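You operate a simulated robot arm through the tools that you are given. There is no shell and no other tool. Be economical: measure what you need, move in short steps, check, and stop when the job is done.

You run a simulated robot arm. Do the job below in one go: nothing can be reset, and whatever is moved stays where it is left.

TASK
Fit the spring from the seal bench drawer on motor 1, gauge it, then add the matching spacer.
Fine: the spacer's size equals the reading; shut the drawer; gauge back on its pad. Set down upright: gap gauge. Where these are worked on the way, their far stop is far enough and under half their travel is too little: seal bench drawer.

It is judged by the outcome, as a careful person would: the job done as asked, and still so three seconds after it is handed in. It fails if anything else is knocked over, pushed out of place, dropped, spilled or broken. Lids that push on must go on centred and level and be pressed home; caps that screw on are set level and turned clockwise until they are tight.

THE ROBOT
A 7-joint arm with a two-finger parallel gripper on a trunk, on a base that drives. Base frame: it is fixed to the floor where the robot stands at the start and does not move with it; the origin is under the middle of the robot, x ahead of it, y to its left, z up. Lengths are in mm, angles in degrees, forces in N, time in s.
With the tool pointing down near the work surface it reaches from about 100 to 640 mm from the robot's upright axis, wherever it stands. Its first joint turns from -115.0 to 115.0 degrees. Places, roughly: left motor [700, 800, 800]; middle motor [700, 500, 800]; seal bench drawer [600, 200, 600]; spring [750, 1250, 750]. Payload 3.91 kg.
The TCP is the grasp point between the finger pads, 30 mm short of the fingertips. In the tool frame z runs along the fingers and y along their closing line. The gripper opens to 110 mm. The fingers are 20 mm wide and 10 mm thick; the gripper's body (48 by 112 mm) begins 55 mm behind the TCP.
Orientation is that of the tool frame in the base frame, as a unit quaternion [x, y, z, w]. With the fingers straight down and closing along the base's y, the tool's x points along the base's -x, its y along +y and its z along -z.

THE INTERFACE
- The arm moves only by the tool drive_tool. Its argument "commands" is a list of rows, each a list of 7 numbers: the shift along the tool's x, y, z in units of 40 mm (1.0 is 40 mm), then the turn, a rotation vector about the tool's x, y, z in units of 4 degrees (1.0 is 4 degrees), then the opening, from 0 (shut) to 1 (fully open). In form: [[tx, ty, tz, ax, ay, az, grip], ...]. A call has 1 to 8 rows; each row shifts and turns the commanded pose from where the row before left it, along the tool's axes as they then stand. A call with a number of a shift or a turn outside -1 to 1 is refused whole. Each row takes 0.2 s and may step no farther than 50 mm and 8.6 degrees from the row before; otherwise, or with a gripper value out of range, the whole call is refused. A pose out of reach is approached as far as the arm can. The call stops where the force on the tool passes 60 N (or 10 N more than at its start, if that is more) or the arm is blocked; 0.2 s more then pass. The fingers move at their own pace (about 108 mm/s each) and stop on an object; they squeeze with about 30 N. The grip force told is the motor's: it shows also when the fingers shut on nothing. Time passes only in rows, and 0.2 s behind the last, so rows that do not move let the fingers close. It gives the time, the measured TCP pose, the force on the tool (base axes), the opening and the grip force at its end, in the units of the frame above (readings bear some noise), with the torque about the TCP (base axes, N m) and any sound that the robot's microphone picked up.
- Cameras (640 x 400 px; columns grow to the right, rows downward): "scene" is now at [9.7, 169.5, 1698.7]; the picture's right is [0.18, -0.98, 0.00], its down [-0.81, -0.15, -0.57] and it looks along [0.57, 0.10, -0.82] (base axes); focal length 294 px, centre (320, 200). "wrist" rides on the gripper at [72, 17, -103] in the tool frame; the picture's right is [-0.23, 0.97, 0.00], its down [-0.76, -0.18, -0.62] and it looks along [-0.61, -0.14, 0.78] (tool axes); focal length 222 px, centre (320, 200). There is no depth. A picture from a camera that has moved, and an enlarged one, comes with that camera's place and axes in the base frame and with its lens.
- grab_frame(camera): a new picture of that camera. No time passes.
- raise_lower(by): slides the trunk up (or, below 0, down) by that many mm; the arm and the scene camera ride with it, the base frame stays. It gives what a move gives, with no picture.
- drive_base(legs): drives the robot by 1 to 6 legs, each [ahead, turn to the left] in mm and degrees, along the robot's own axes; the way and the turn of a leg run together, so that a leg with both is an arc; at most 1500 mm and 180 degrees a leg. The arm and the cameras ride along, it lands a little off, and it stops where it bumps. It gives what a move gives.
- turn_head(pan, tilt): turns the head with the scene camera to pan (to the left, within 155 degrees either way) and tilt (down, from -29 to 69), counted from straight ahead of the robot. It gives what a move gives.
- inspect(camera, box): a new picture of the part [left, top, right, bottom] of that camera's present view, enlarged. No time passes.
- sign_off(): hands the job in; it is judged then, once.

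Go step by step. Nothing tells you exact positions but the pictures and the camera data: compare them with the known pose of the tool, close in by small moves and look again before you grip or let go. The budget is 120 turns and 90 pictures, counting those below and the enlarged ones. Unless the task says otherwise, let go and move clear before handing in, and close with one line.

The tools are called after ">>>" as name(argument=value, ...) on one line, values as JSON. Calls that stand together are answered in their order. drive_tool: Moves the arm, as the interface text tells. Its arguments: {"type":"object","properties":{"commands":{"type":"array"}},"required":["commands"]} The other tools are called the same way: raise_lower (by) slides the trunk up or down; drive_base (legs) drives the base; turn_head (pan, tilt) turns the head that bears the scene camera; grab_frame (camera) takes a picture; inspect (camera, box) takes an enlarged picture of a part of a camera's view; sign_off () hands the job in.

At the start:

```text
time_s: 0.0
position: [411.9, 275.5, 1263.7]
tool_rot: [0.0, 1.0, 0.0, 0.0]
contact_force: [-0.4, -0.3, 0.2]
ft_torque: [-0.01, 0.0, 0.0]
finger_gap: 110.1
finger_force: 0.1
trunk travel left (down, up): [-825.0, 165.0]
robot x, y, heading: [-0.7, 0.8, -0.1]
head pan, tilt: [10.3, 54.9]
```

scene: 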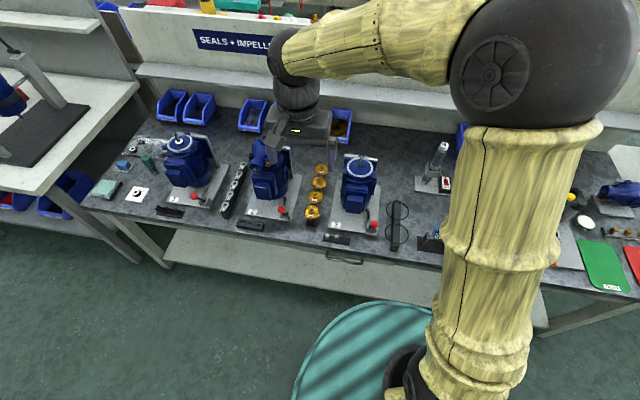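
wrist: 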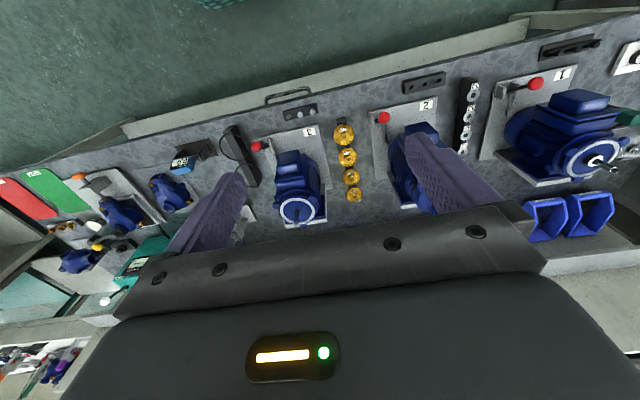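

I see a bench with three motors (the left one plated "1"), springs and spacers between them, and a drawer handle at the front edge. I'll look closer at these parts.

>>> inspect(camera="scene", box=[80, 80, 260, 230])

>>> inspect(camera="scene", box=[240, 120, 460, 270])

>>> inspect(camera="wrist", box=[360, 40, 640, 215])

```text
2.67 times, centred on (170, 155) of scene
camera zoom: at [9.7, 169.5, 1698.7], right [0.18, -0.98, 0.0], down [-0.81, -0.15, -0.57], along [0.57, 0.1, -0.82], focal length 784 px, centre (720, 320)
```

zoom: 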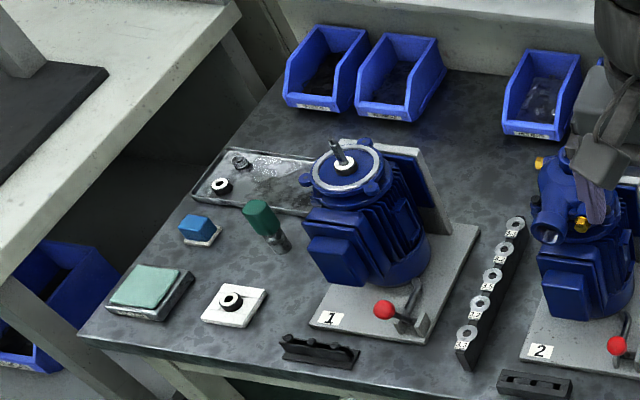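

```text
2.67 times, centred on (350, 195) of scene
camera zoom: at [9.7, 169.5, 1698.7], right [0.18, -0.98, 0.0], down [-0.81, -0.15, -0.57], along [0.57, 0.1, -0.82], focal length 784 px, centre (240, 213)
```

zoom: 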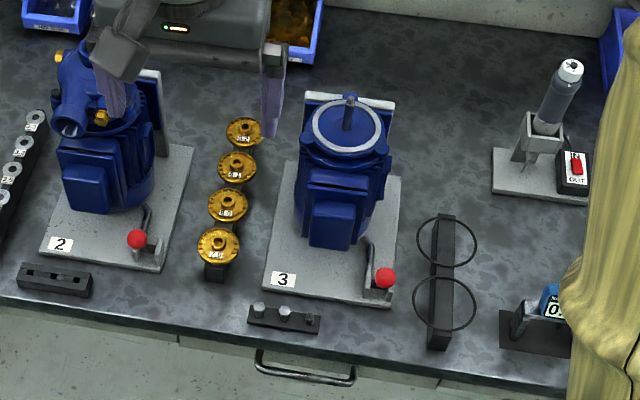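

```text
2.29 times, centred on (500, 128) of wrist
camera zoom: at [340.0, 293.9, 1368.4], right [0.23, 0.97, 0.0], down [0.76, -0.18, 0.62], along [0.61, -0.14, -0.78], focal length 508 px, centre (-91, 366)
```

zoom: 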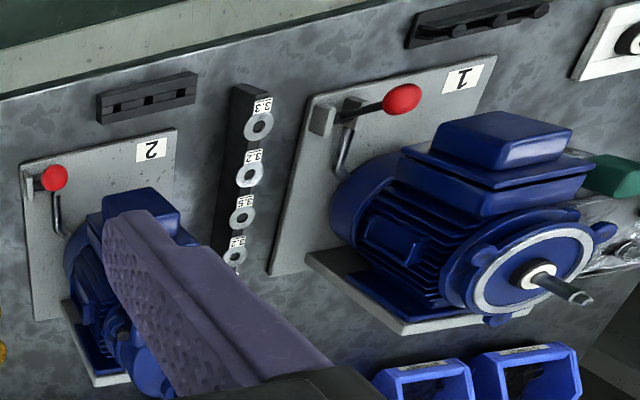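

Motor 1 has an upright shaft, the spacer rack lies between motors 1 and 2, and the gauge is partly hidden at the right. I'll look at the drawer front and the right end.

>>> turn_head(pan=-30, tilt=50)

>>> grab_frame(camera="scene")

>>> inspect(camera="wrist", box=[100, 80, 330, 240])

```text
time_s: 1.1
position: [412.2, 276.5, 1263.4]
tool_rot: [0.0, 1.0, 0.001, 0.0]
contact_force: [-0.3, 0.4, 0.1]
ft_torque: [0.01, 0.0, 0.04]
finger_gap: 110.1
finger_force: 0.0
trunk travel left (down, up): [-825.0, 165.0]
robot x, y, heading: [-0.1, -1.7, 0.4]
head pan, tilt: [-30.0, 50.0]
```

```text
84 pictures are left
camera scene: at [5.4, 118.3, 1705.1], right [-0.5, -0.87, 0.0], down [-0.66, 0.38, -0.64], along [0.56, -0.32, -0.77], focal length 294 px, centre (320, 200)
```

scene: 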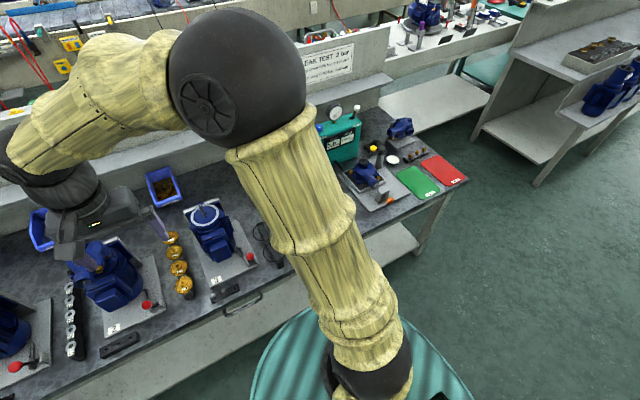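

```text
2.50 times, centred on (215, 160) of wrist
camera zoom: at [340.1, 293.9, 1368.3], right [0.23, 0.97, 0.0], down [0.76, -0.18, 0.62], along [0.61, -0.14, -0.78], focal length 555 px, centre (582, 300)
```

zoom: 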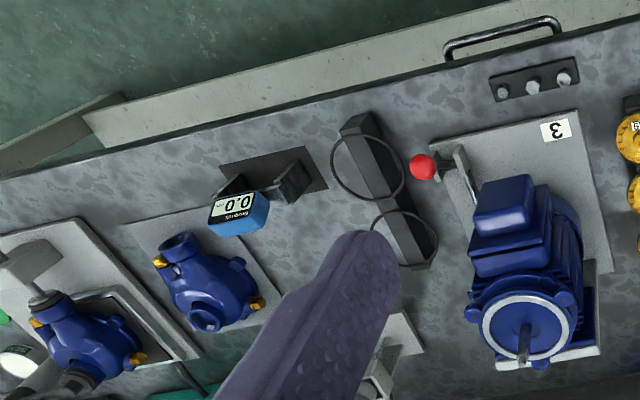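

The drawer handle triangulates to about [480, 160, 659] and the gauge to about [570, -150]. Before backing off to open the drawer, I'll check that the space behind me is clear.

>>> turn_head(pan=150, tilt=40)

>>> grab_frame(camera="scene")

```text
time_s: 3.8
position: [413.0, 277.2, 1264.1]
tool_rot: [0.0, 1.0, 0.0, 0.0]
contact_force: [-0.1, 0.4, 0.5]
ft_torque: [-0.06, 0.01, -0.01]
finger_gap: 110.0
finger_force: 0.0
trunk travel left (down, up): [-825.0, 165.0]
robot x, y, heading: [-4.5, 2.0, -0.1]
head pan, tilt: [150.0, 40.0]
```

```text
82 pictures are left
camera scene: at [-134.9, 199.2, 1719.3], right [0.5, 0.87, 0.0], down [0.56, -0.32, -0.77], along [-0.66, 0.38, -0.64], focal length 294 px, centre (320, 200)
```

scene: 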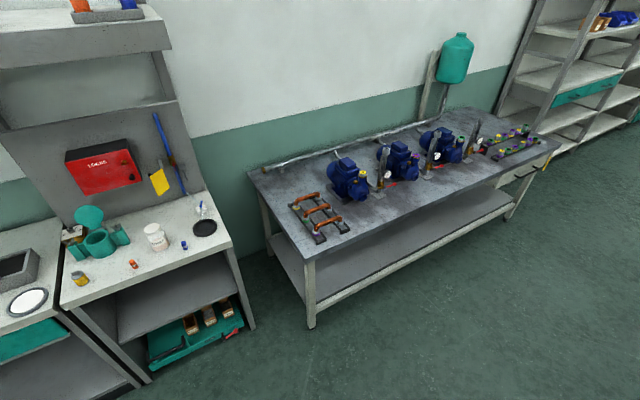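

There is about 900 mm of clear floor behind. I'll back off 220 mm and turn the tool to point forward with the fingers closing vertically.

>>> drive_base(legs=[[-220, 0]])

>>> turn_head(pan=10, tilt=60)

>>> drive_tool(commands=[[0, 0, 0, 0.962, -0.962, -0.962, 1], [0, 0, 0, 0.962, -0.962, -0.962, 1], [0, 0, 0, 0.962, -0.962, -0.962, 1], [0, 0, 0, 0.962, -0.962, -0.962, 1], [0, 0, 0, 0.962, -0.962, -0.962, 1], [0, 0, 0, 0.962, -0.962, -0.962, 1]])

>>> drive_tool(commands=[[0, 0, 0, 0.962, -0.962, -0.962, 1], [0, 0, 0, 0.962, -0.962, -0.962, 1], [0, 0, 0, 0.962, -0.962, -0.962, 1], [0, 0, 0, 0.962, -0.962, -0.962, 1], [0, 0, 0, 0.962, -0.962, -0.962, 1], [0, 0, 0, 0.962, -0.962, -0.962, 1]])

>>> drive_tool(commands=[[0, 0, 0, 0.962, -0.962, -0.962, 1], [0, 0, 0, 0.962, -0.962, -0.962, 1], [0, 0, 0, 0.962, -0.962, -0.962, 1], [0, 0, 0, 0.962, -0.962, -0.962, 1], [0, 0, 0, 0.962, -0.962, -0.962, 1], [0, 0, 0, 0.962, -0.962, -0.962, 1]])

>>> grab_frame(camera="scene")

```text
time_s: 5.6
position: [190.6, 277.2, 1264.5]
tool_rot: [-0.002, 1.0, 0.001, 0.001]
contact_force: [-0.9, -0.3, -0.5]
ft_torque: [0.04, -0.01, 0.04]
finger_gap: 110.0
finger_force: 0.0
trunk travel left (down, up): [-825.0, 165.0]
robot x, y, heading: [-221.8, 0.4, 0.2]
head pan, tilt: [150.0, 40.0]
```

```text
time_s: 7.9
position: [190.8, 276.6, 1264.6]
tool_rot: [-0.002, 1.0, 0.0, 0.0]
contact_force: [-0.1, 0.3, 0.1]
ft_torque: [0.02, 0.0, 0.03]
finger_gap: 110.2
finger_force: 0.1
trunk travel left (down, up): [-825.0, 165.0]
robot x, y, heading: [-224.1, 1.1, 0.1]
head pan, tilt: [10.0, 60.0]
```

```text
time_s: 9.3
position: [190.6, 278.8, 1263.3]
tool_rot: [-0.2, 0.939, -0.197, 0.199]
contact_force: [-0.3, -0.5, -0.5]
ft_torque: [-0.01, 0.0, 0.0]
finger_gap: 110.2
finger_force: 0.0
trunk travel left (down, up): [-825.0, 165.0]
robot x, y, heading: [-221.3, -0.8, 0.1]
head pan, tilt: [10.0, 60.0]
```

```text
time_s: 10.7
position: [190.1, 278.0, 1264.0]
tool_rot: [-0.372, 0.765, -0.371, 0.373]
contact_force: [-0.2, 0.5, -0.3]
ft_torque: [-0.01, 0.0, -0.02]
finger_gap: 109.7
finger_force: 0.0
trunk travel left (down, up): [-825.0, 165.0]
robot x, y, heading: [-222.3, -2.8, 0.3]
head pan, tilt: [10.0, 60.0]
```

```text
time_s: 12.1
position: [189.4, 278.6, 1264.8]
tool_rot: [-0.501, 0.498, -0.5, 0.502]
contact_force: [0.9, 0.1, 0.9]
ft_torque: [0.03, 0.01, 0.01]
finger_gap: 110.1
finger_force: 0.0
trunk travel left (down, up): [-825.0, 165.0]
robot x, y, heading: [-222.6, 0.4, 0.3]
head pan, tilt: [10.0, 60.0]
```

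```text
81 pictures are left
camera scene: at [-217.2, 168.0, 1692.5], right [0.18, -0.98, 0.0], down [-0.85, -0.15, -0.5], along [0.49, 0.09, -0.87], focal length 294 px, centre (320, 200)
```

scene: 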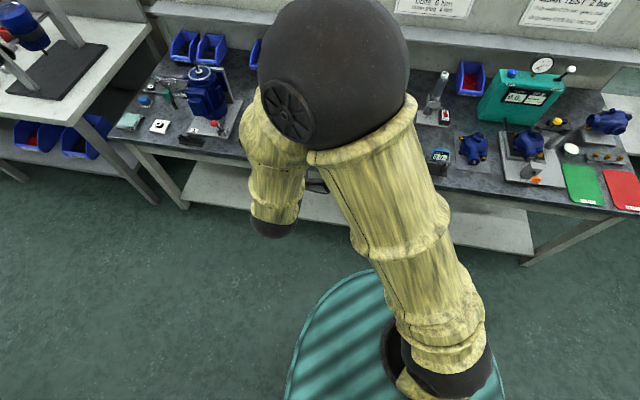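

The tool now points forward. I'll lower the trunk to handle height and look through the wrist camera.

>>> raise_lower(by=-600)

>>> grab_frame(camera="wrist")

>>> grab_frame(camera="scene")

```text
refused: -600 is not a number from -400 to 400
```

```text
80 pictures are left
camera wrist: at [87.6, 205.3, 1248.1], right [0.0, 0.23, -0.97], down [-0.63, 0.76, 0.18], along [0.78, 0.61, 0.14], focal length 222 px, centre (320, 200)
```

wrist: 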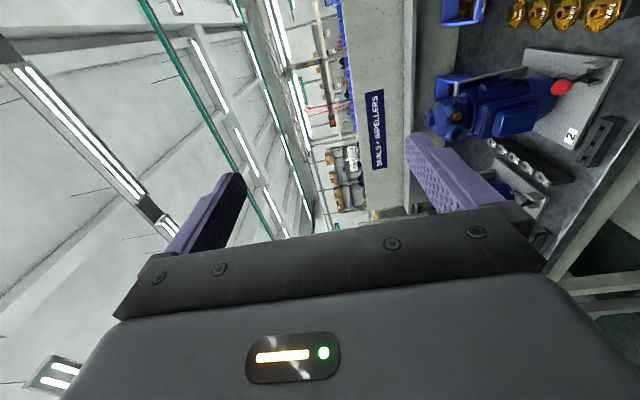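

```text
79 pictures are left
camera scene: at [-217.2, 168.0, 1692.5], right [0.18, -0.98, 0.0], down [-0.85, -0.15, -0.5], along [0.49, 0.09, -0.87], focal length 294 px, centre (320, 200)
```

scene: 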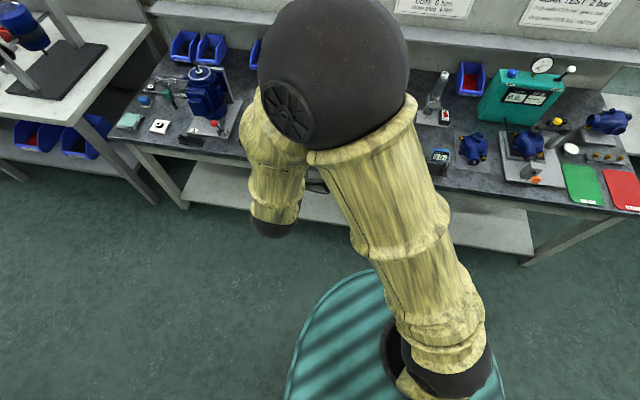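

The trunk takes at most 400 mm per call, so I'll lower in two steps and shift sideways to the handle's line.

>>> raise_lower(by=-400)

>>> raise_lower(by=-205)

>>> drive_tool(commands=[[0.98, 0, 0, 0, 0, 0, 0.5], [0.98, 0, 0, 0, 0, 0, 0.5], [0.98, 0, 0, 0, 0, 0, 0.5]])

>>> grab_frame(camera="wrist")

>>> grab_frame(camera="scene")

```text
time_s: 15.9
position: [189.8, 277.5, 864.6]
tool_rot: [-0.5, 0.499, -0.5, 0.502]
contact_force: [0.4, -0.5, 0.1]
ft_torque: [0.03, 0.02, 0.01]
finger_gap: 110.0
finger_force: 0.1
trunk travel left (down, up): [-425.0, 565.0]
robot x, y, heading: [-217.2, 0.2, 0.0]
head pan, tilt: [10.0, 60.0]
```

```text
time_s: 18.1
position: [190.5, 277.7, 659.3]
tool_rot: [-0.5, 0.499, -0.499, 0.502]
contact_force: [-0.4, -0.6, -0.3]
ft_torque: [0.0, 0.01, 0.02]
finger_gap: 110.1
finger_force: 0.0
trunk travel left (down, up): [-220.0, 770.0]
robot x, y, heading: [-220.1, -2.5, 0.3]
head pan, tilt: [10.0, 60.0]
```

```text
time_s: 18.9
position: [229.6, 212.0, 664.5]
tool_rot: [-0.5, 0.5, -0.499, 0.501]
contact_force: [-0.1, -0.1, 0.6]
ft_torque: [0.03, -0.01, -0.04]
finger_gap: 54.8
finger_force: 0.0
out of reach, approached as far as the arm can: row 2, 3
trunk travel left (down, up): [-220.0, 770.0]
robot x, y, heading: [-218.5, 1.6, 0.2]
head pan, tilt: [10.0, 60.0]
```

```text
78 pictures are left
camera wrist: at [126.8, 138.3, 648.7], right [0.0, 0.23, -0.97], down [-0.63, 0.76, 0.18], along [0.78, 0.61, 0.14], focal length 222 px, centre (320, 200)
```

wrist: 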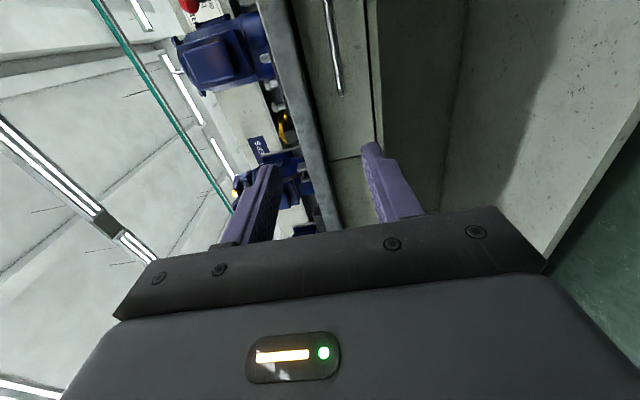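

```text
77 pictures are left
camera scene: at [-217.7, 168.0, 1087.5], right [0.18, -0.98, 0.0], down [-0.85, -0.15, -0.5], along [0.49, 0.09, -0.87], focal length 294 px, centre (320, 200)
```

scene: 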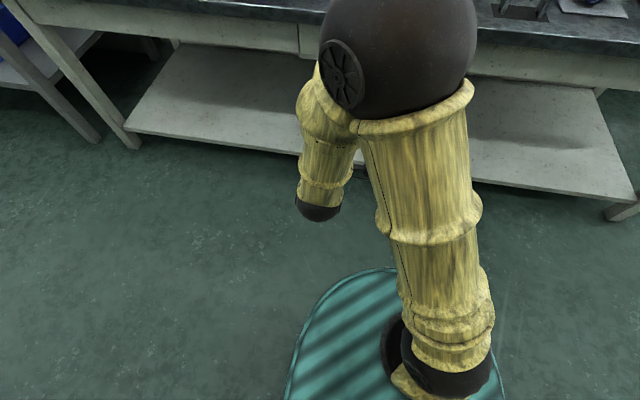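

The commanded pose was too close to the robot's axis to reach. I'll go forward toward the handle and look again; it now appears nearer z≈640.

>>> drive_tool(commands=[[0, 0, 1, 0, 0, 0, 0.5], [0, 0, 1, 0, 0, 0, 0.5], [0, 0, 1, 0, 0, 0, 0.5], [0, 0, 1, 0, 0, 0, 0.5], [0, 0, 0, 0, 0, 0, 0.5]])

>>> grab_frame(camera="wrist")

```text
time_s: 20.1
position: [390.5, 210.4, 665.2]
tool_rot: [0.501, -0.5, 0.499, -0.501]
contact_force: [-0.4, 0.4, 0.5]
ft_torque: [-0.01, 0.03, -0.03]
finger_gap: 54.9
finger_force: 0.0
trunk travel left (down, up): [-220.0, 770.0]
robot x, y, heading: [-223.2, -3.7, 0.2]
head pan, tilt: [10.0, 60.0]
```

```text
76 pictures are left
camera wrist: at [288.0, 139.4, 649.0], right [0.0, 0.23, -0.97], down [-0.63, 0.76, 0.18], along [0.78, 0.61, 0.14], focal length 222 px, centre (320, 200)
```

wrist: 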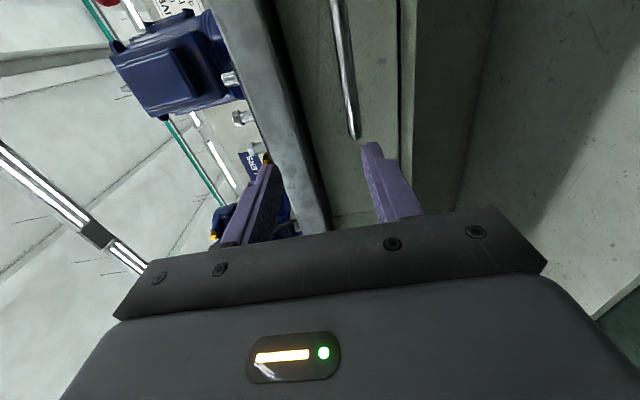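

The handle bar spans about y 85–225 at x≈490, z≈635. I'll centre on it and advance.

>>> drive_tool(commands=[[0.65, 0.37, 0, 0, 0, 0, 0.5], [0.65, 0.37, 0, 0, 0, 0, 0.5], [0, 0, 0.8, 0, 0, 0, 0.5], [0, 0, 0.8, 0, 0, 0, 0.5], [0, 0, 0, 0, 0, 0, 0.5]])

>>> grab_frame(camera="wrist")

>>> turn_head(pan=10, tilt=35)

>>> grab_frame(camera="scene")

```text
time_s: 21.3
position: [453.3, 158.5, 637.1]
tool_rot: [0.501, -0.499, 0.5, -0.5]
contact_force: [-0.6, 0.2, -0.3]
ft_torque: [0.0, 0.04, 0.0]
finger_gap: 54.8
finger_force: 0.0
trunk travel left (down, up): [-220.0, 770.0]
robot x, y, heading: [-221.5, -0.8, 0.3]
head pan, tilt: [10.0, 60.0]
```

```text
75 pictures are left
camera wrist: at [350.4, 86.8, 620.8], right [0.0, 0.23, -0.97], down [-0.63, 0.76, 0.18], along [0.78, 0.61, 0.14], focal length 222 px, centre (320, 200)
```

wrist: 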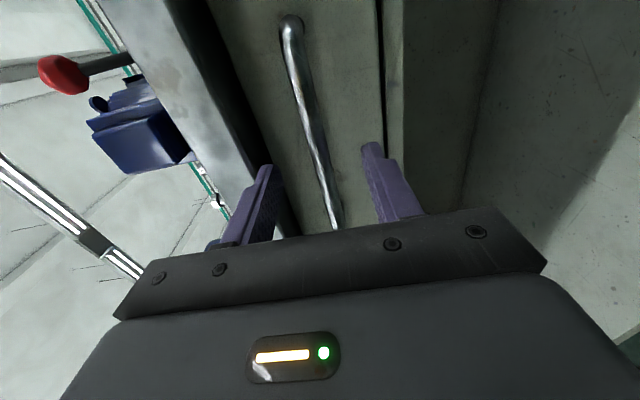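

```text
time_s: 22.2
position: [453.7, 158.7, 637.4]
tool_rot: [-0.501, 0.499, -0.499, 0.502]
contact_force: [0.8, -0.3, 0.0]
ft_torque: [0.0, 0.06, 0.01]
finger_gap: 54.8
finger_force: 0.0
trunk travel left (down, up): [-220.0, 770.0]
robot x, y, heading: [-223.9, -0.4, 0.2]
head pan, tilt: [10.0, 35.0]
```

```text
74 pictures are left
camera scene: at [-196.5, 171.6, 1121.7], right [0.18, -0.98, 0.0], down [-0.57, -0.1, -0.82], along [0.81, 0.14, -0.57], focal length 294 px, centre (320, 200)
```

scene: 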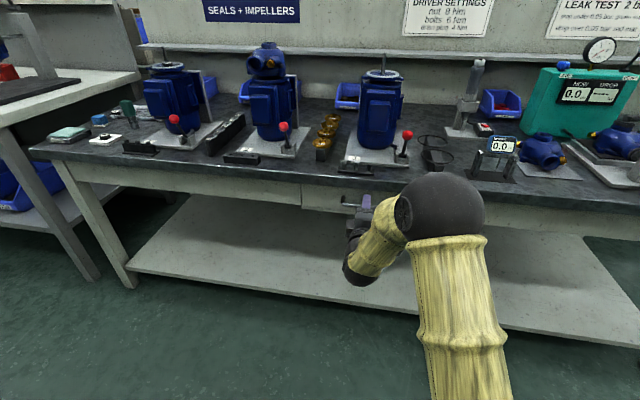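

The bar lies between the fingers; I'll advance the last stretch and close on it.

>>> drive_tool(commands=[[0, 0, 0.45, 0, 0, 0, 0.5], [0, 0, 0.45, 0, 0, 0, 0.5], [0, 0, 0, 0, 0, 0, 0.0], [0, 0, 0, 0, 0, 0, 0.0], [0, 0, 0, 0, 0, 0, 0.0]])

>>> grab_frame(camera="wrist")

```text
time_s: 23.1
position: [485.8, 161.4, 635.2]
tool_rot: [0.503, -0.499, 0.498, -0.5]
contact_force: [-22.8, -2.6, 2.5]
ft_torque: [0.14, 0.11, -0.25]
finger_gap: 11.6
finger_force: 30.1
trunk travel left (down, up): [-220.0, 770.0]
robot x, y, heading: [-224.8, -1.1, 0.1]
head pan, tilt: [10.0, 35.0]
stopped in row 4: the force on the tool passed its limit at 120 N (the readings are from after the stop); the commanded pose is now the measured one
```

```text
73 pictures are left
camera wrist: at [383.0, 88.8, 619.3], right [-0.01, 0.23, -0.97], down [-0.63, 0.76, 0.18], along [0.78, 0.61, 0.14], focal length 222 px, centre (320, 200)
```

wrist: 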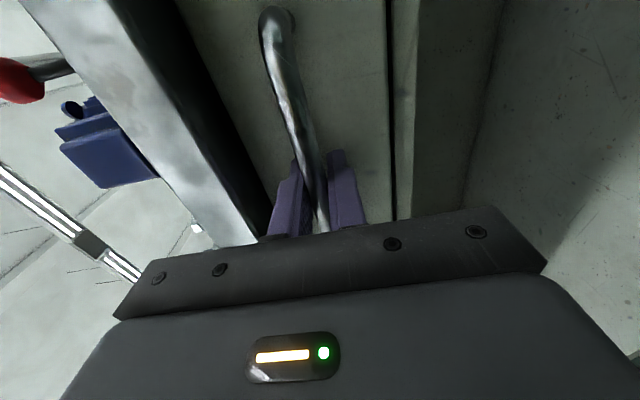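

The handle is gripped (11.6 mm gap). Now I pull the drawer straight back.

>>> drive_tool(commands=[[0, 0, -0.4, 0, 0, 0, 0], [0, 0, -0.8, 0, 0, 0, 0], [0, 0, -0.8, 0, 0, 0, 0], [0, 0, -0.8, 0, 0, 0, 0], [0, 0, -0.8, 0, 0, 0, 0]])

>>> grab_frame(camera="scene")

```text
time_s: 24.3
position: [340.4, 161.6, 635.3]
tool_rot: [0.503, -0.498, 0.498, -0.501]
contact_force: [0.8, 6.2, 9.4]
ft_torque: [0.02, 0.05, -0.69]
finger_gap: 11.8
finger_force: 44.9
trunk travel left (down, up): [-220.0, 770.0]
robot x, y, heading: [-224.0, -0.2, 0.4]
head pan, tilt: [10.0, 35.0]
```

```text
72 pictures are left
camera scene: at [-198.3, 171.8, 1121.8], right [0.18, -0.98, 0.0], down [-0.56, -0.1, -0.82], along [0.81, 0.14, -0.57], focal length 294 px, centre (320, 200)
```

scene: 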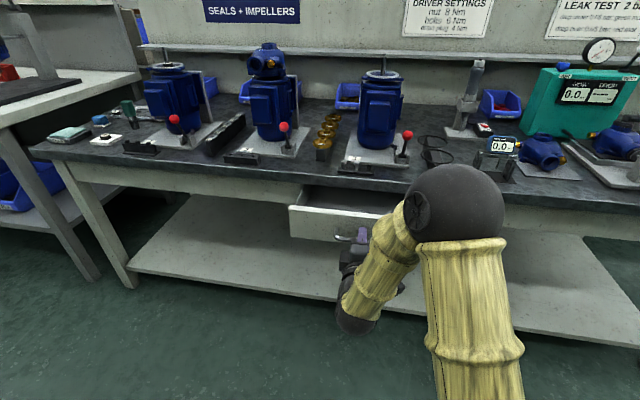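

It slides well and is open 145 mm. I'll pull a bit more, toward its stop.

>>> drive_tool(commands=[[0, 0, -0.6, 0, 0, 0, 0], [0, 0, -0.6, 0, 0, 0, 0], [0, 0, -0.6, 0, 0, 0, 0], [0, 0, -0.6, 0, 0, 0, 0]])

>>> grab_frame(camera="scene")

```text
time_s: 25.3
position: [266.4, 163.8, 635.8]
tool_rot: [-0.5, 0.504, -0.503, 0.494]
contact_force: [1.9, -44.8, 3.8]
ft_torque: [0.53, 0.05, 0.22]
finger_gap: 11.8
finger_force: 44.3
out of reach, approached as far as the arm can: row 3, 4
trunk travel left (down, up): [-220.0, 770.0]
robot x, y, heading: [-221.8, -2.1, 0.1]
head pan, tilt: [10.0, 35.0]
```

```text
71 pictures are left
camera scene: at [-197.9, 168.4, 1122.3], right [0.18, -0.98, 0.0], down [-0.56, -0.1, -0.82], along [0.81, 0.15, -0.57], focal length 294 px, centre (320, 200)
```

scene: 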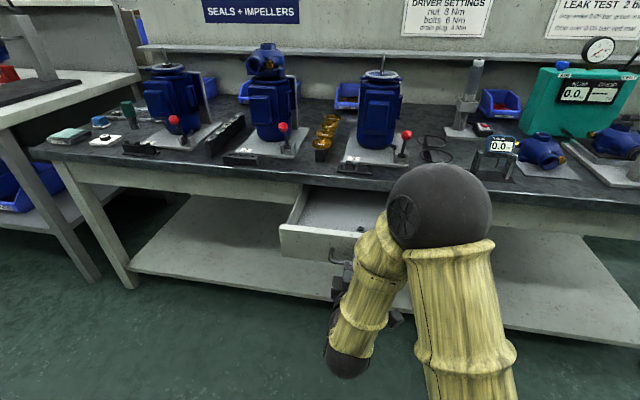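

It's open 220 mm and the arm is at its inner limit; I'll back the base 80 mm to feel for the stop.

>>> drive_base(legs=[[-80, 0]])

>>> grab_frame(camera="scene")

```text
time_s: 26.4
position: [201.3, 172.3, 635.0]
tool_rot: [-0.5, 0.503, -0.5, 0.498]
contact_force: [7.6, 3.5, -7.5]
ft_torque: [-0.08, 0.08, -0.03]
finger_gap: 11.6
finger_force: 45.2
trunk travel left (down, up): [-220.0, 770.0]
robot x, y, heading: [-294.0, 0.0, -0.0]
head pan, tilt: [10.0, 35.0]
stopped in leg 1: the force on the tool passed its limit at 117 N (the readings are from after the stop); the commanded pose is now the measured one
```

```text
70 pictures are left
camera scene: at [-266.8, 171.6, 1121.8], right [0.18, -0.98, 0.0], down [-0.57, -0.1, -0.82], along [0.81, 0.14, -0.57], focal length 294 px, centre (320, 200)
```

scene: 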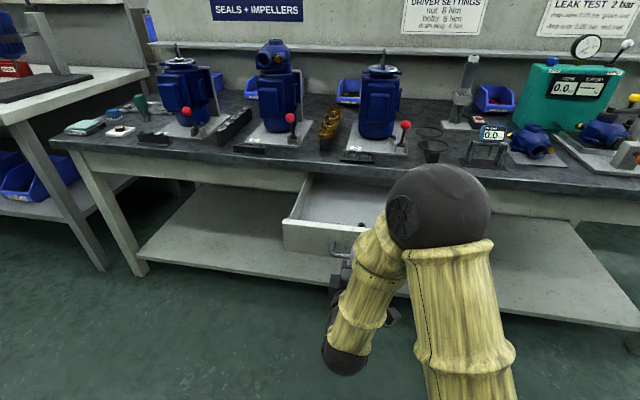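

The far stop is reached (handle at x≈201). I release, back away, raise the arm and look into the drawer.

>>> drive_tool(commands=[[0, 0, 0, 0, 0, 0, 0.45], [0, 0, 0, 0, 0, 0, 0.45]])

>>> drive_base(legs=[[-110, 0]])

>>> raise_lower(by=400)

>>> turn_head(pan=15, tilt=42)

>>> grab_frame(camera="scene")

```text
time_s: 27.0
position: [200.7, 171.8, 636.6]
tool_rot: [0.499, -0.5, 0.501, -0.5]
contact_force: [-0.4, 1.0, 0.1]
ft_torque: [0.05, 0.02, -0.01]
finger_gap: 49.3
finger_force: 0.1
trunk travel left (down, up): [-220.0, 770.0]
robot x, y, heading: [-291.9, -3.4, -0.0]
head pan, tilt: [10.0, 35.0]
```

```text
time_s: 28.3
position: [87.3, 171.1, 635.9]
tool_rot: [-0.499, 0.501, -0.5, 0.5]
contact_force: [0.0, -0.2, 0.1]
ft_torque: [-0.01, 0.0, 0.04]
finger_gap: 49.7
finger_force: 0.1
trunk travel left (down, up): [-220.0, 770.0]
robot x, y, heading: [-406.4, -0.7, 0.0]
head pan, tilt: [10.0, 35.0]
```

```text
time_s: 32.2
position: [87.4, 171.1, 1036.0]
tool_rot: [-0.498, 0.501, -0.5, 0.5]
contact_force: [-0.8, 0.4, 0.3]
ft_torque: [0.02, 0.0, 0.0]
finger_gap: 49.4
finger_force: 0.0
trunk travel left (down, up): [-620.0, 370.0]
robot x, y, heading: [-404.2, -1.1, -0.1]
head pan, tilt: [10.0, 35.0]
```

```text
time_s: 32.9
position: [88.0, 171.7, 1036.1]
tool_rot: [-0.498, 0.501, -0.501, 0.5]
contact_force: [-0.3, 0.4, -0.7]
ft_torque: [-0.01, 0.01, 0.01]
finger_gap: 49.7
finger_force: 0.1
trunk travel left (down, up): [-620.0, 370.0]
robot x, y, heading: [-409.8, -1.5, 0.1]
head pan, tilt: [15.0, 42.0]
```

```text
69 pictures are left
camera scene: at [-386.0, 177.4, 1511.3], right [0.26, -0.97, 0.0], down [-0.65, -0.17, -0.74], along [0.72, 0.19, -0.67], focal length 294 px, centre (320, 200)
```

scene: 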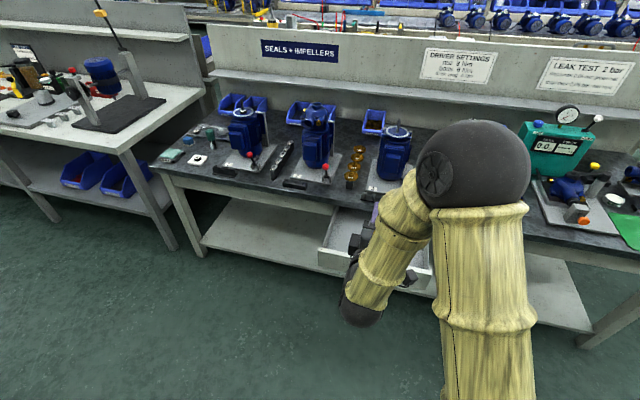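

The arm hides the drawer interior. I'll turn the tool back to pointing down and use the wrist camera.

>>> drive_tool(commands=[[0, 0, 0, -0.962, 0.962, 0.962, 0.45], [0, 0, 0, -0.962, 0.962, 0.962, 0.45], [0, 0, 0, -0.962, 0.962, 0.962, 0.45], [0, 0, 0, -0.962, 0.962, 0.962, 0.45], [0, 0, 0, -0.962, 0.962, 0.962, 0.45], [0, 0, 0, -0.962, 0.962, 0.962, 0.45]])

>>> drive_tool(commands=[[0, 0, 0, -0.962, 0.962, 0.962, 0.45], [0, 0, 0, -0.962, 0.962, 0.962, 0.45], [0, 0, 0, -0.962, 0.962, 0.962, 0.45], [0, 0, 0, -0.962, 0.962, 0.962, 0.45], [0, 0, 0, -0.962, 0.962, 0.962, 0.45], [0, 0, 0, -0.962, 0.962, 0.962, 0.45]])

>>> drive_tool(commands=[[0, 0, 0, -0.962, 0.962, 0.962, 0.45], [0, 0, 0, -0.962, 0.962, 0.962, 0.45], [0, 0, 0, -0.962, 0.962, 0.962, 0.45], [0, 0, 0, -0.962, 0.962, 0.962, 0.45], [0, 0, 0, -0.962, 0.962, 0.962, 0.45], [0, 0, 0, -0.962, 0.962, 0.962, 0.45]])

>>> drive_tool(commands=[[-1, 0, 0, 0, 0, 0, 0.45], [-1, 0, 0, 0, 0, 0, 0.45], [0, 0, 0, 0, 0, 0, 0.45]])

>>> grab_frame(camera="wrist")

```text
time_s: 34.2
position: [87.4, 172.9, 1036.5]
tool_rot: [-0.37, 0.768, -0.37, 0.37]
contact_force: [-0.1, -0.2, -0.7]
ft_torque: [0.0, 0.01, 0.04]
finger_gap: 49.8
finger_force: 0.0
trunk travel left (down, up): [-620.0, 370.0]
robot x, y, heading: [-405.6, -2.6, 0.2]
head pan, tilt: [15.0, 42.0]
```

```text
time_s: 35.6
position: [89.2, 170.5, 1037.3]
tool_rot: [-0.195, 0.941, -0.196, 0.196]
contact_force: [-0.6, -0.3, -0.4]
ft_torque: [0.01, 0.0, -0.03]
finger_gap: 49.7
finger_force: 0.1
trunk travel left (down, up): [-620.0, 370.0]
robot x, y, heading: [-404.9, -1.0, 0.3]
head pan, tilt: [15.0, 42.0]
```

```text
time_s: 37.0
position: [87.7, 171.4, 1035.8]
tool_rot: [0.002, 1.0, 0.002, -0.001]
contact_force: [-0.2, 1.7, 0.2]
ft_torque: [0.04, -0.02, -0.02]
finger_gap: 49.5
finger_force: 0.0
trunk travel left (down, up): [-620.0, 370.0]
robot x, y, heading: [-402.1, -3.6, -0.1]
head pan, tilt: [15.0, 42.0]
```

```text
time_s: 37.9
position: [167.2, 172.2, 1037.3]
tool_rot: [0.002, 1.0, 0.001, -0.001]
contact_force: [0.2, 0.9, 0.0]
ft_torque: [-0.01, -0.03, -0.03]
finger_gap: 49.6
finger_force: 0.0
trunk travel left (down, up): [-620.0, 370.0]
robot x, y, heading: [-402.2, -0.8, 0.3]
head pan, tilt: [15.0, 42.0]
```

```text
68 pictures are left
camera wrist: at [94.4, 189.1, 1141.5], right [0.23, 0.97, 0.0], down [0.76, -0.18, 0.62], along [0.61, -0.14, -0.78], focal length 222 px, centre (320, 200)
```

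wrist: 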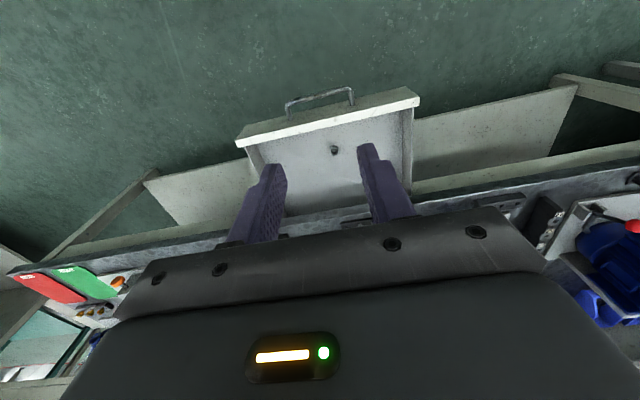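

A small item lies in the drawer near the front-centre; I'll zoom on it.

>>> inspect(camera="wrist", box=[280, 120, 376, 180])

>>> grab_frame(camera="scene")

```text
6.67 times, centred on (328, 150) of wrist
camera zoom: at [94.4, 189.1, 1141.5], right [0.23, 0.97, 0.0], down [0.76, -0.18, 0.62], along [0.61, -0.14, -0.78], focal length 1481 px, centre (267, 533)
```

zoom: 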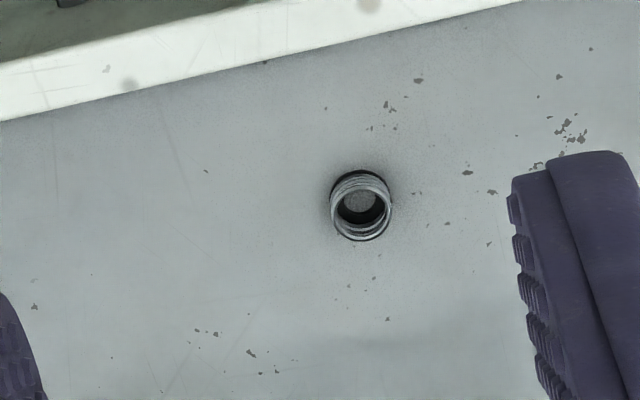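

```text
66 pictures are left
camera scene: at [-386.3, 177.4, 1511.3], right [0.26, -0.97, 0.0], down [-0.65, -0.17, -0.74], along [0.72, 0.19, -0.67], focal length 294 px, centre (320, 200)
```

scene: 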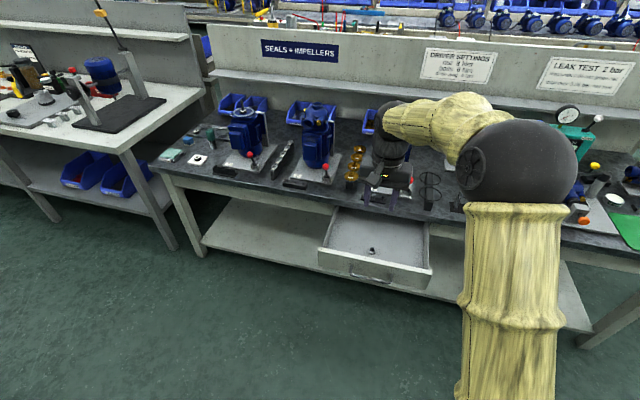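

The spring stands upright in the drawer at about [368, 166, 596], outer diameter about 25 mm. I'll drive forward into reach, lower and look again.

>>> drive_base(legs=[[230, 0]])

>>> raise_lower(by=-250)

>>> grab_frame(camera="wrist")

```text
time_s: 39.8
position: [397.6, 172.9, 1036.9]
tool_rot: [0.001, 1.0, 0.001, -0.001]
contact_force: [0.7, -0.5, -0.9]
ft_torque: [-0.02, 0.01, 0.02]
finger_gap: 49.1
finger_force: 0.0
trunk travel left (down, up): [-620.0, 370.0]
robot x, y, heading: [-173.4, 2.9, 0.4]
head pan, tilt: [15.0, 42.0]
```

```text
time_s: 42.4
position: [397.8, 174.9, 787.7]
tool_rot: [0.002, 1.0, 0.0, -0.001]
contact_force: [-0.5, -0.5, -0.7]
ft_torque: [0.01, 0.04, 0.01]
finger_gap: 49.4
finger_force: 0.1
trunk travel left (down, up): [-370.0, 620.0]
robot x, y, heading: [-171.4, -0.0, 0.4]
head pan, tilt: [15.0, 42.0]
```

```text
65 pictures are left
camera wrist: at [325.5, 191.3, 891.3], right [0.23, 0.97, 0.0], down [0.76, -0.18, 0.62], along [0.61, -0.14, -0.78], focal length 222 px, centre (320, 200)
```

wrist: 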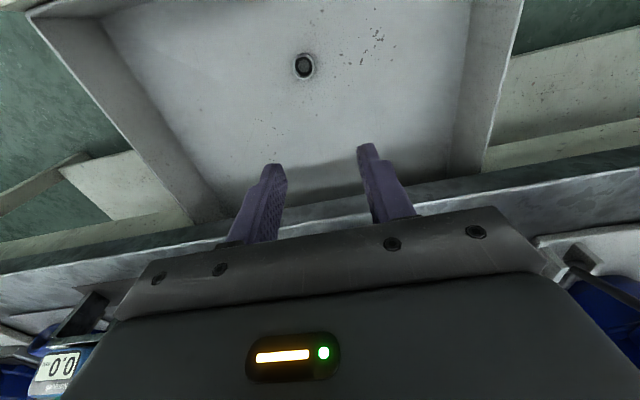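

The spring is at about [361, 166]. I'll centre over it and come lower.

>>> drive_tool(commands=[[0.9, -0.22, 0, 0, 0, 0, 0.45], [0, 0, 1, 0, 0, 0, 0.45], [0, 0, 1, 0, 0, 0, 0.45], [0, 0, 0.5, 0, 0, 0, 0.45], [0, 0, 0, 0, 0, 0, 0.45]])

>>> grab_frame(camera="wrist")

```text
time_s: 43.6
position: [361.0, 166.5, 688.1]
tool_rot: [0.002, 1.0, 0.001, 0.001]
contact_force: [0.1, -0.1, -0.3]
ft_torque: [0.06, 0.01, 0.01]
finger_gap: 49.7
finger_force: 0.1
trunk travel left (down, up): [-370.0, 620.0]
robot x, y, heading: [-175.9, 0.5, 0.2]
head pan, tilt: [15.0, 42.0]
```

```text
64 pictures are left
camera wrist: at [288.4, 183.8, 791.1], right [0.23, 0.97, 0.0], down [0.76, -0.18, 0.62], along [0.61, -0.14, -0.78], focal length 222 px, centre (320, 200)
```

wrist: 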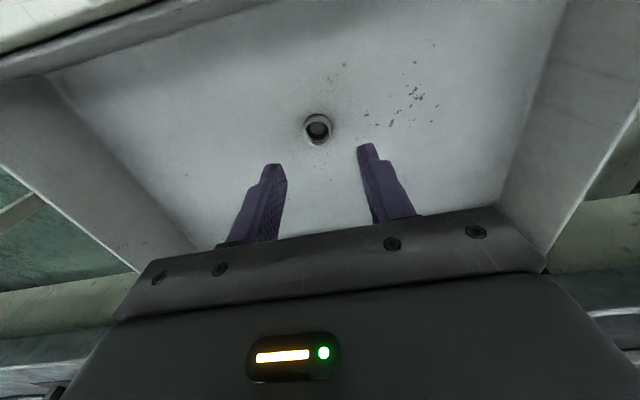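

Refined: spring at [360, 165, ~597]. I'll descend to put the fingertips just above it, then check.

>>> drive_tool(commands=[[0.02, -0.03, 0.7, 0, 0, 0, 0.45], [0, 0, 0.6, 0, 0, 0, 0.45], [0, 0, 0, 0, 0, 0, 0.45]])

>>> inspect(camera="wrist", box=[220, 90, 420, 215])

```text
time_s: 44.4
position: [360.6, 165.6, 633.9]
tool_rot: [0.0, 1.0, 0.001, -0.001]
contact_force: [-0.8, -0.2, 1.6]
ft_torque: [-0.01, 0.0, 0.02]
finger_gap: 49.5
finger_force: 0.1
trunk travel left (down, up): [-370.0, 620.0]
robot x, y, heading: [-172.2, 1.3, 0.1]
head pan, tilt: [15.0, 42.0]
```

```text
3.20 times, centred on (320, 152) of wrist
camera zoom: at [287.8, 182.7, 738.5], right [0.23, 0.97, 0.0], down [0.76, -0.18, 0.62], along [0.61, -0.14, -0.78], focal length 711 px, centre (320, 352)
```

zoom: 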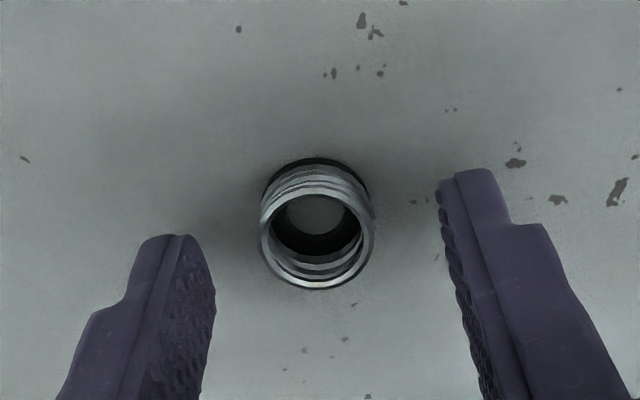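

The spring is centred between the fingers; floor appears to be around z≈590. I lower 11 mm and close.

>>> drive_tool(commands=[[0, 0, 0.27, 0, 0, 0, 0.45], [0, 0, 0, 0, 0, 0, 0.1], [0, 0, 0, 0, 0, 0, 0.1], [0, 0, 0, 0, 0, 0, 0.1]])

>>> inspect(camera="wrist", box=[220, 90, 420, 215])

```text
time_s: 45.4
position: [360.7, 163.2, 626.1]
tool_rot: [0.001, 1.0, 0.0, 0.001]
contact_force: [1.2, -12.6, 22.0]
ft_torque: [-0.7, 0.11, 0.08]
finger_gap: 22.7
finger_force: 29.9
trunk travel left (down, up): [-370.0, 620.0]
robot x, y, heading: [-173.8, -1.2, 0.0]
head pan, tilt: [15.0, 42.0]
```

```text
3.20 times, centred on (320, 152) of wrist
camera zoom: at [287.5, 180.7, 730.1], right [0.23, 0.97, 0.0], down [0.76, -0.18, 0.62], along [0.61, -0.14, -0.78], focal length 711 px, centre (320, 352)
```

zoom: 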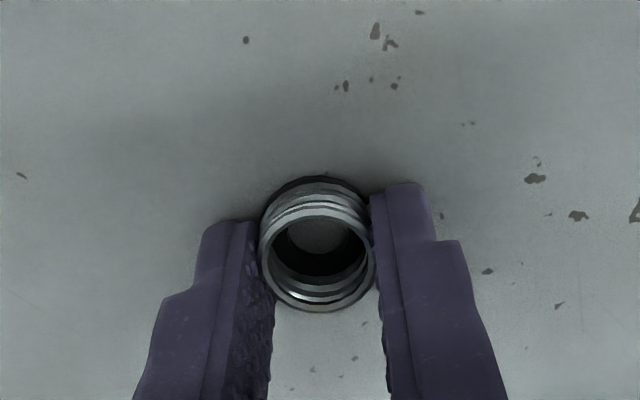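

The fingertips touch the drawer floor (z≈596). I'll reopen, rise so the tips sit ~4 mm above the floor, and regrip.

>>> drive_tool(commands=[[0, 0, 0, 0, 0, 0, 0.3], [0, 0.03, -0.2, 0, 0, 0, 0.3], [0, 0, 0, 0, 0, 0, 0.1], [0, 0, 0, 0, 0, 0, 0.1], [0, 0, 0, 0, 0, 0, 0.1]])

>>> drive_tool(commands=[[0, 0, -0.3, 0, 0, 0, 0.1], [0, 0, -1, 0, 0, 0, 0.1], [0, 0, -1, 0, 0, 0, 0.1], [0, 0, 0, 0, 0, 0, 0.1]])

>>> inspect(camera="wrist", box=[220, 90, 420, 215])

```text
time_s: 46.6
position: [359.5, 165.4, 632.8]
tool_rot: [0.002, 1.0, 0.001, -0.001]
contact_force: [-0.7, 0.5, -0.2]
ft_torque: [0.01, -0.02, 0.02]
finger_gap: 21.1
finger_force: 30.0
trunk travel left (down, up): [-370.0, 620.0]
robot x, y, heading: [-172.2, -0.7, 0.3]
head pan, tilt: [15.0, 42.0]
```

```text
time_s: 47.6
position: [359.4, 164.7, 724.1]
tool_rot: [0.0, 1.0, 0.001, -0.001]
contact_force: [0.7, 0.1, -1.0]
ft_torque: [-0.01, -0.01, -0.01]
finger_gap: 21.0
finger_force: 30.0
trunk travel left (down, up): [-370.0, 620.0]
robot x, y, heading: [-172.5, -0.4, 0.5]
head pan, tilt: [15.0, 42.0]
```

```text
3.20 times, centred on (320, 152) of wrist
camera zoom: at [287.7, 182.5, 828.9], right [0.23, 0.97, 0.0], down [0.76, -0.18, 0.62], along [0.61, -0.14, -0.78], focal length 711 px, centre (320, 352)
```

zoom: 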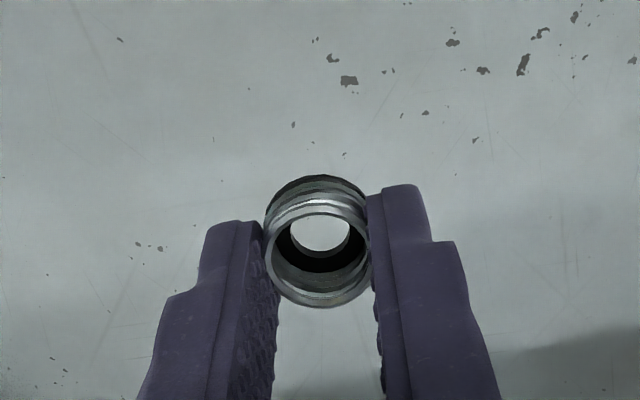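

The spring is held. I'll raise well clear and drive to a stand in front of motor 1 (its shaft ring triangulates to about [686, 799, 958]).

>>> raise_lower(by=400)

>>> raise_lower(by=80)

>>> drive_base(legs=[[0, 68], [777, 0], [0, -68]])

>>> turn_head(pan=5, tilt=50)

>>> grab_frame(camera="scene")

>>> grab_frame(camera="wrist")

```text
time_s: 51.4
position: [359.9, 165.9, 1123.4]
tool_rot: [0.001, 1.0, 0.001, -0.001]
contact_force: [0.0, 0.2, 0.9]
ft_torque: [-0.01, 0.03, 0.02]
finger_gap: 20.8
finger_force: 30.7
trunk travel left (down, up): [-770.0, 220.0]
robot x, y, heading: [-174.7, 4.2, 0.0]
head pan, tilt: [15.0, 42.0]
```

```text
time_s: 52.6
position: [361.7, 164.9, 1204.6]
tool_rot: [0.0, 1.0, 0.001, -0.001]
contact_force: [-0.3, 0.9, 0.3]
ft_torque: [0.02, 0.01, -0.03]
finger_gap: 21.0
finger_force: 30.7
trunk travel left (down, up): [-850.0, 140.0]
robot x, y, heading: [-171.4, -0.6, 0.3]
head pan, tilt: [15.0, 42.0]
```

```text
time_s: 66.1
position: [631.8, 903.1, 1204.2]
tool_rot: [-0.004, 1.0, 0.001, -0.001]
contact_force: [0.0, -1.3, 0.4]
ft_torque: [0.0, 0.01, 0.0]
finger_gap: 21.1
finger_force: 29.4
trunk travel left (down, up): [-850.0, 140.0]
robot x, y, heading: [97.7, 734.1, 0.9]
head pan, tilt: [15.0, 42.0]
```

```text
time_s: 66.8
position: [631.7, 903.6, 1203.6]
tool_rot: [-0.005, 1.0, 0.001, -0.001]
contact_force: [0.8, 0.5, 0.4]
ft_torque: [0.01, -0.01, -0.01]
finger_gap: 20.7
finger_force: 30.0
trunk travel left (down, up): [-850.0, 140.0]
robot x, y, heading: [99.5, 733.4, 0.9]
head pan, tilt: [5.0, 50.0]
```

```text
60 pictures are left
camera scene: at [112.8, 896.6, 1730.1], right [0.1, -0.99, 0.0], down [-0.76, -0.08, -0.64], along [0.64, 0.07, -0.77], focal length 294 px, centre (320, 200)
```

scene: 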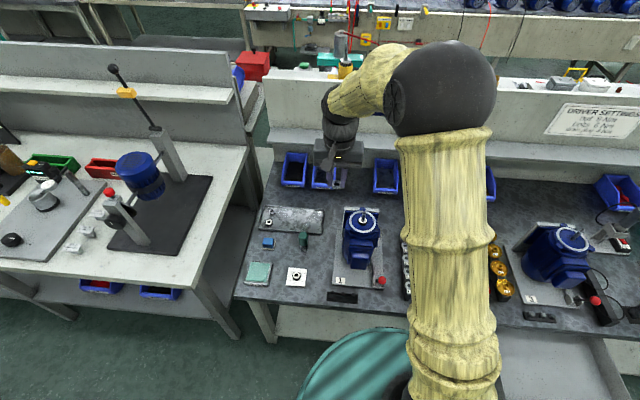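

```text
59 pictures are left
camera wrist: at [559.2, 920.1, 1308.5], right [0.22, 0.98, 0.0], down [0.76, -0.17, 0.62], along [0.61, -0.13, -0.78], focal length 222 px, centre (320, 200)
```

wrist: 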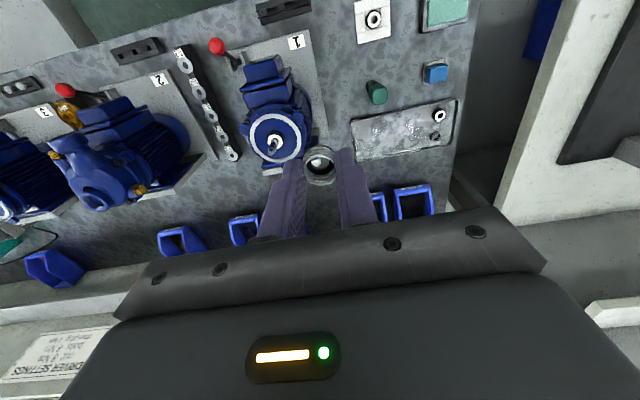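

I'm in front of motor 1. I'll zoom on its shaft from both cameras.

>>> inspect(camera="wrist", box=[220, 90, 340, 165])

>>> inspect(camera="scene", box=[230, 190, 410, 302])

```text
5.33 times, centred on (280, 128) of wrist
camera zoom: at [559.2, 920.1, 1308.5], right [0.22, 0.98, 0.0], down [0.76, -0.17, 0.62], along [0.61, -0.13, -0.78], focal length 1185 px, centre (533, 587)
```

zoom: 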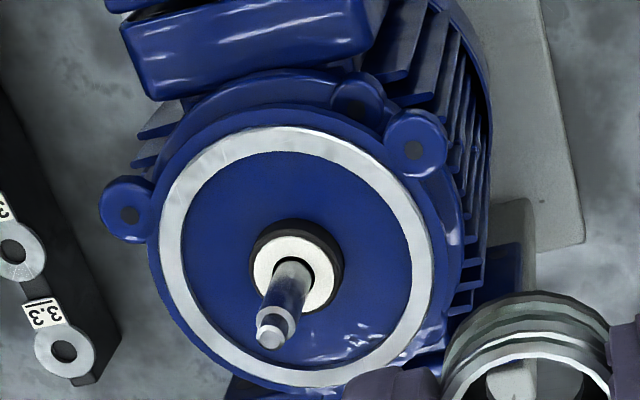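

```text
3.56 times, centred on (320, 246) of scene
camera zoom: at [112.8, 896.6, 1730.1], right [0.1, -0.99, 0.0], down [-0.76, -0.08, -0.64], along [0.64, 0.07, -0.77], focal length 1046 px, centre (320, 36)
```

zoom: 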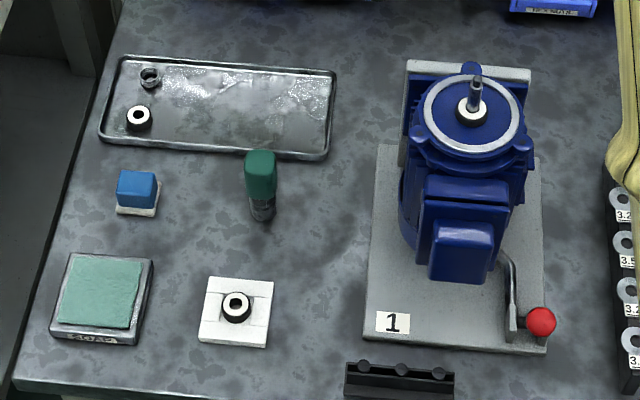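

Motor 1's shaft carries the seal seat (z≈920) and its tip is near [705, 807, 978]. I'll bring the spring over it and look closely.

>>> drive_tool(commands=[[-0.6, -0.8, 0, 0, 0, 0, 0.1], [-0.6, -0.8, 0, 0, 0, 0, 0.1], [-0.6, -0.8, 0, 0, 0, 0, 0.1], [0, 0, 1, 0, 0, 0, 0.1], [0, 0, 1, 0, 0, 0, 0.1], [0, 0, 1, 0, 0, 0, 0.1], [0, 0, 0, 0, 0, 0, 0.1]])

>>> grab_frame(camera="wrist")

>>> grab_frame(camera="scene")

```text
time_s: 68.4
position: [704.7, 806.5, 1084.1]
tool_rot: [-0.004, 1.0, 0.0, 0.0]
contact_force: [-0.5, -0.6, -0.3]
ft_torque: [0.01, 0.0, 0.0]
finger_gap: 21.0
finger_force: 29.4
trunk travel left (down, up): [-850.0, 140.0]
robot x, y, heading: [97.2, 732.6, 0.9]
head pan, tilt: [5.0, 50.0]
```

```text
56 pictures are left
camera wrist: at [632.3, 824.0, 1187.7], right [0.22, 0.98, 0.0], down [0.76, -0.17, 0.62], along [0.61, -0.13, -0.78], focal length 222 px, centre (320, 200)
```

wrist: 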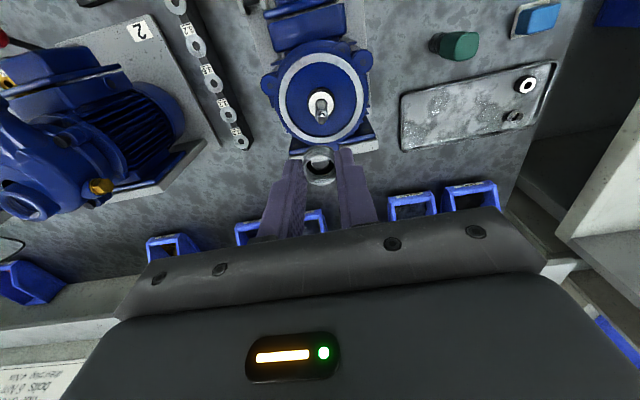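

```text
55 pictures are left
camera scene: at [112.1, 896.0, 1730.1], right [0.1, -0.99, 0.0], down [-0.76, -0.08, -0.64], along [0.64, 0.06, -0.77], focal length 294 px, centre (320, 200)
```

scene: 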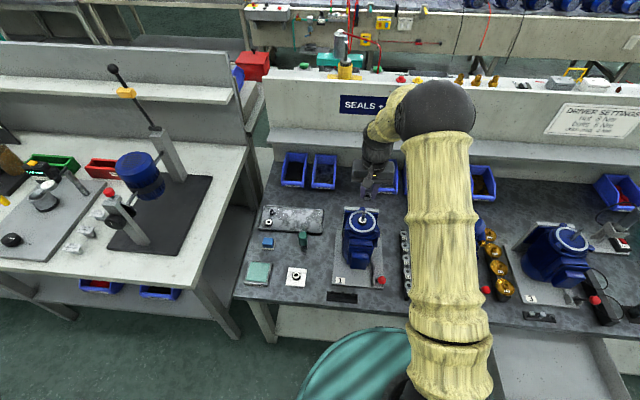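

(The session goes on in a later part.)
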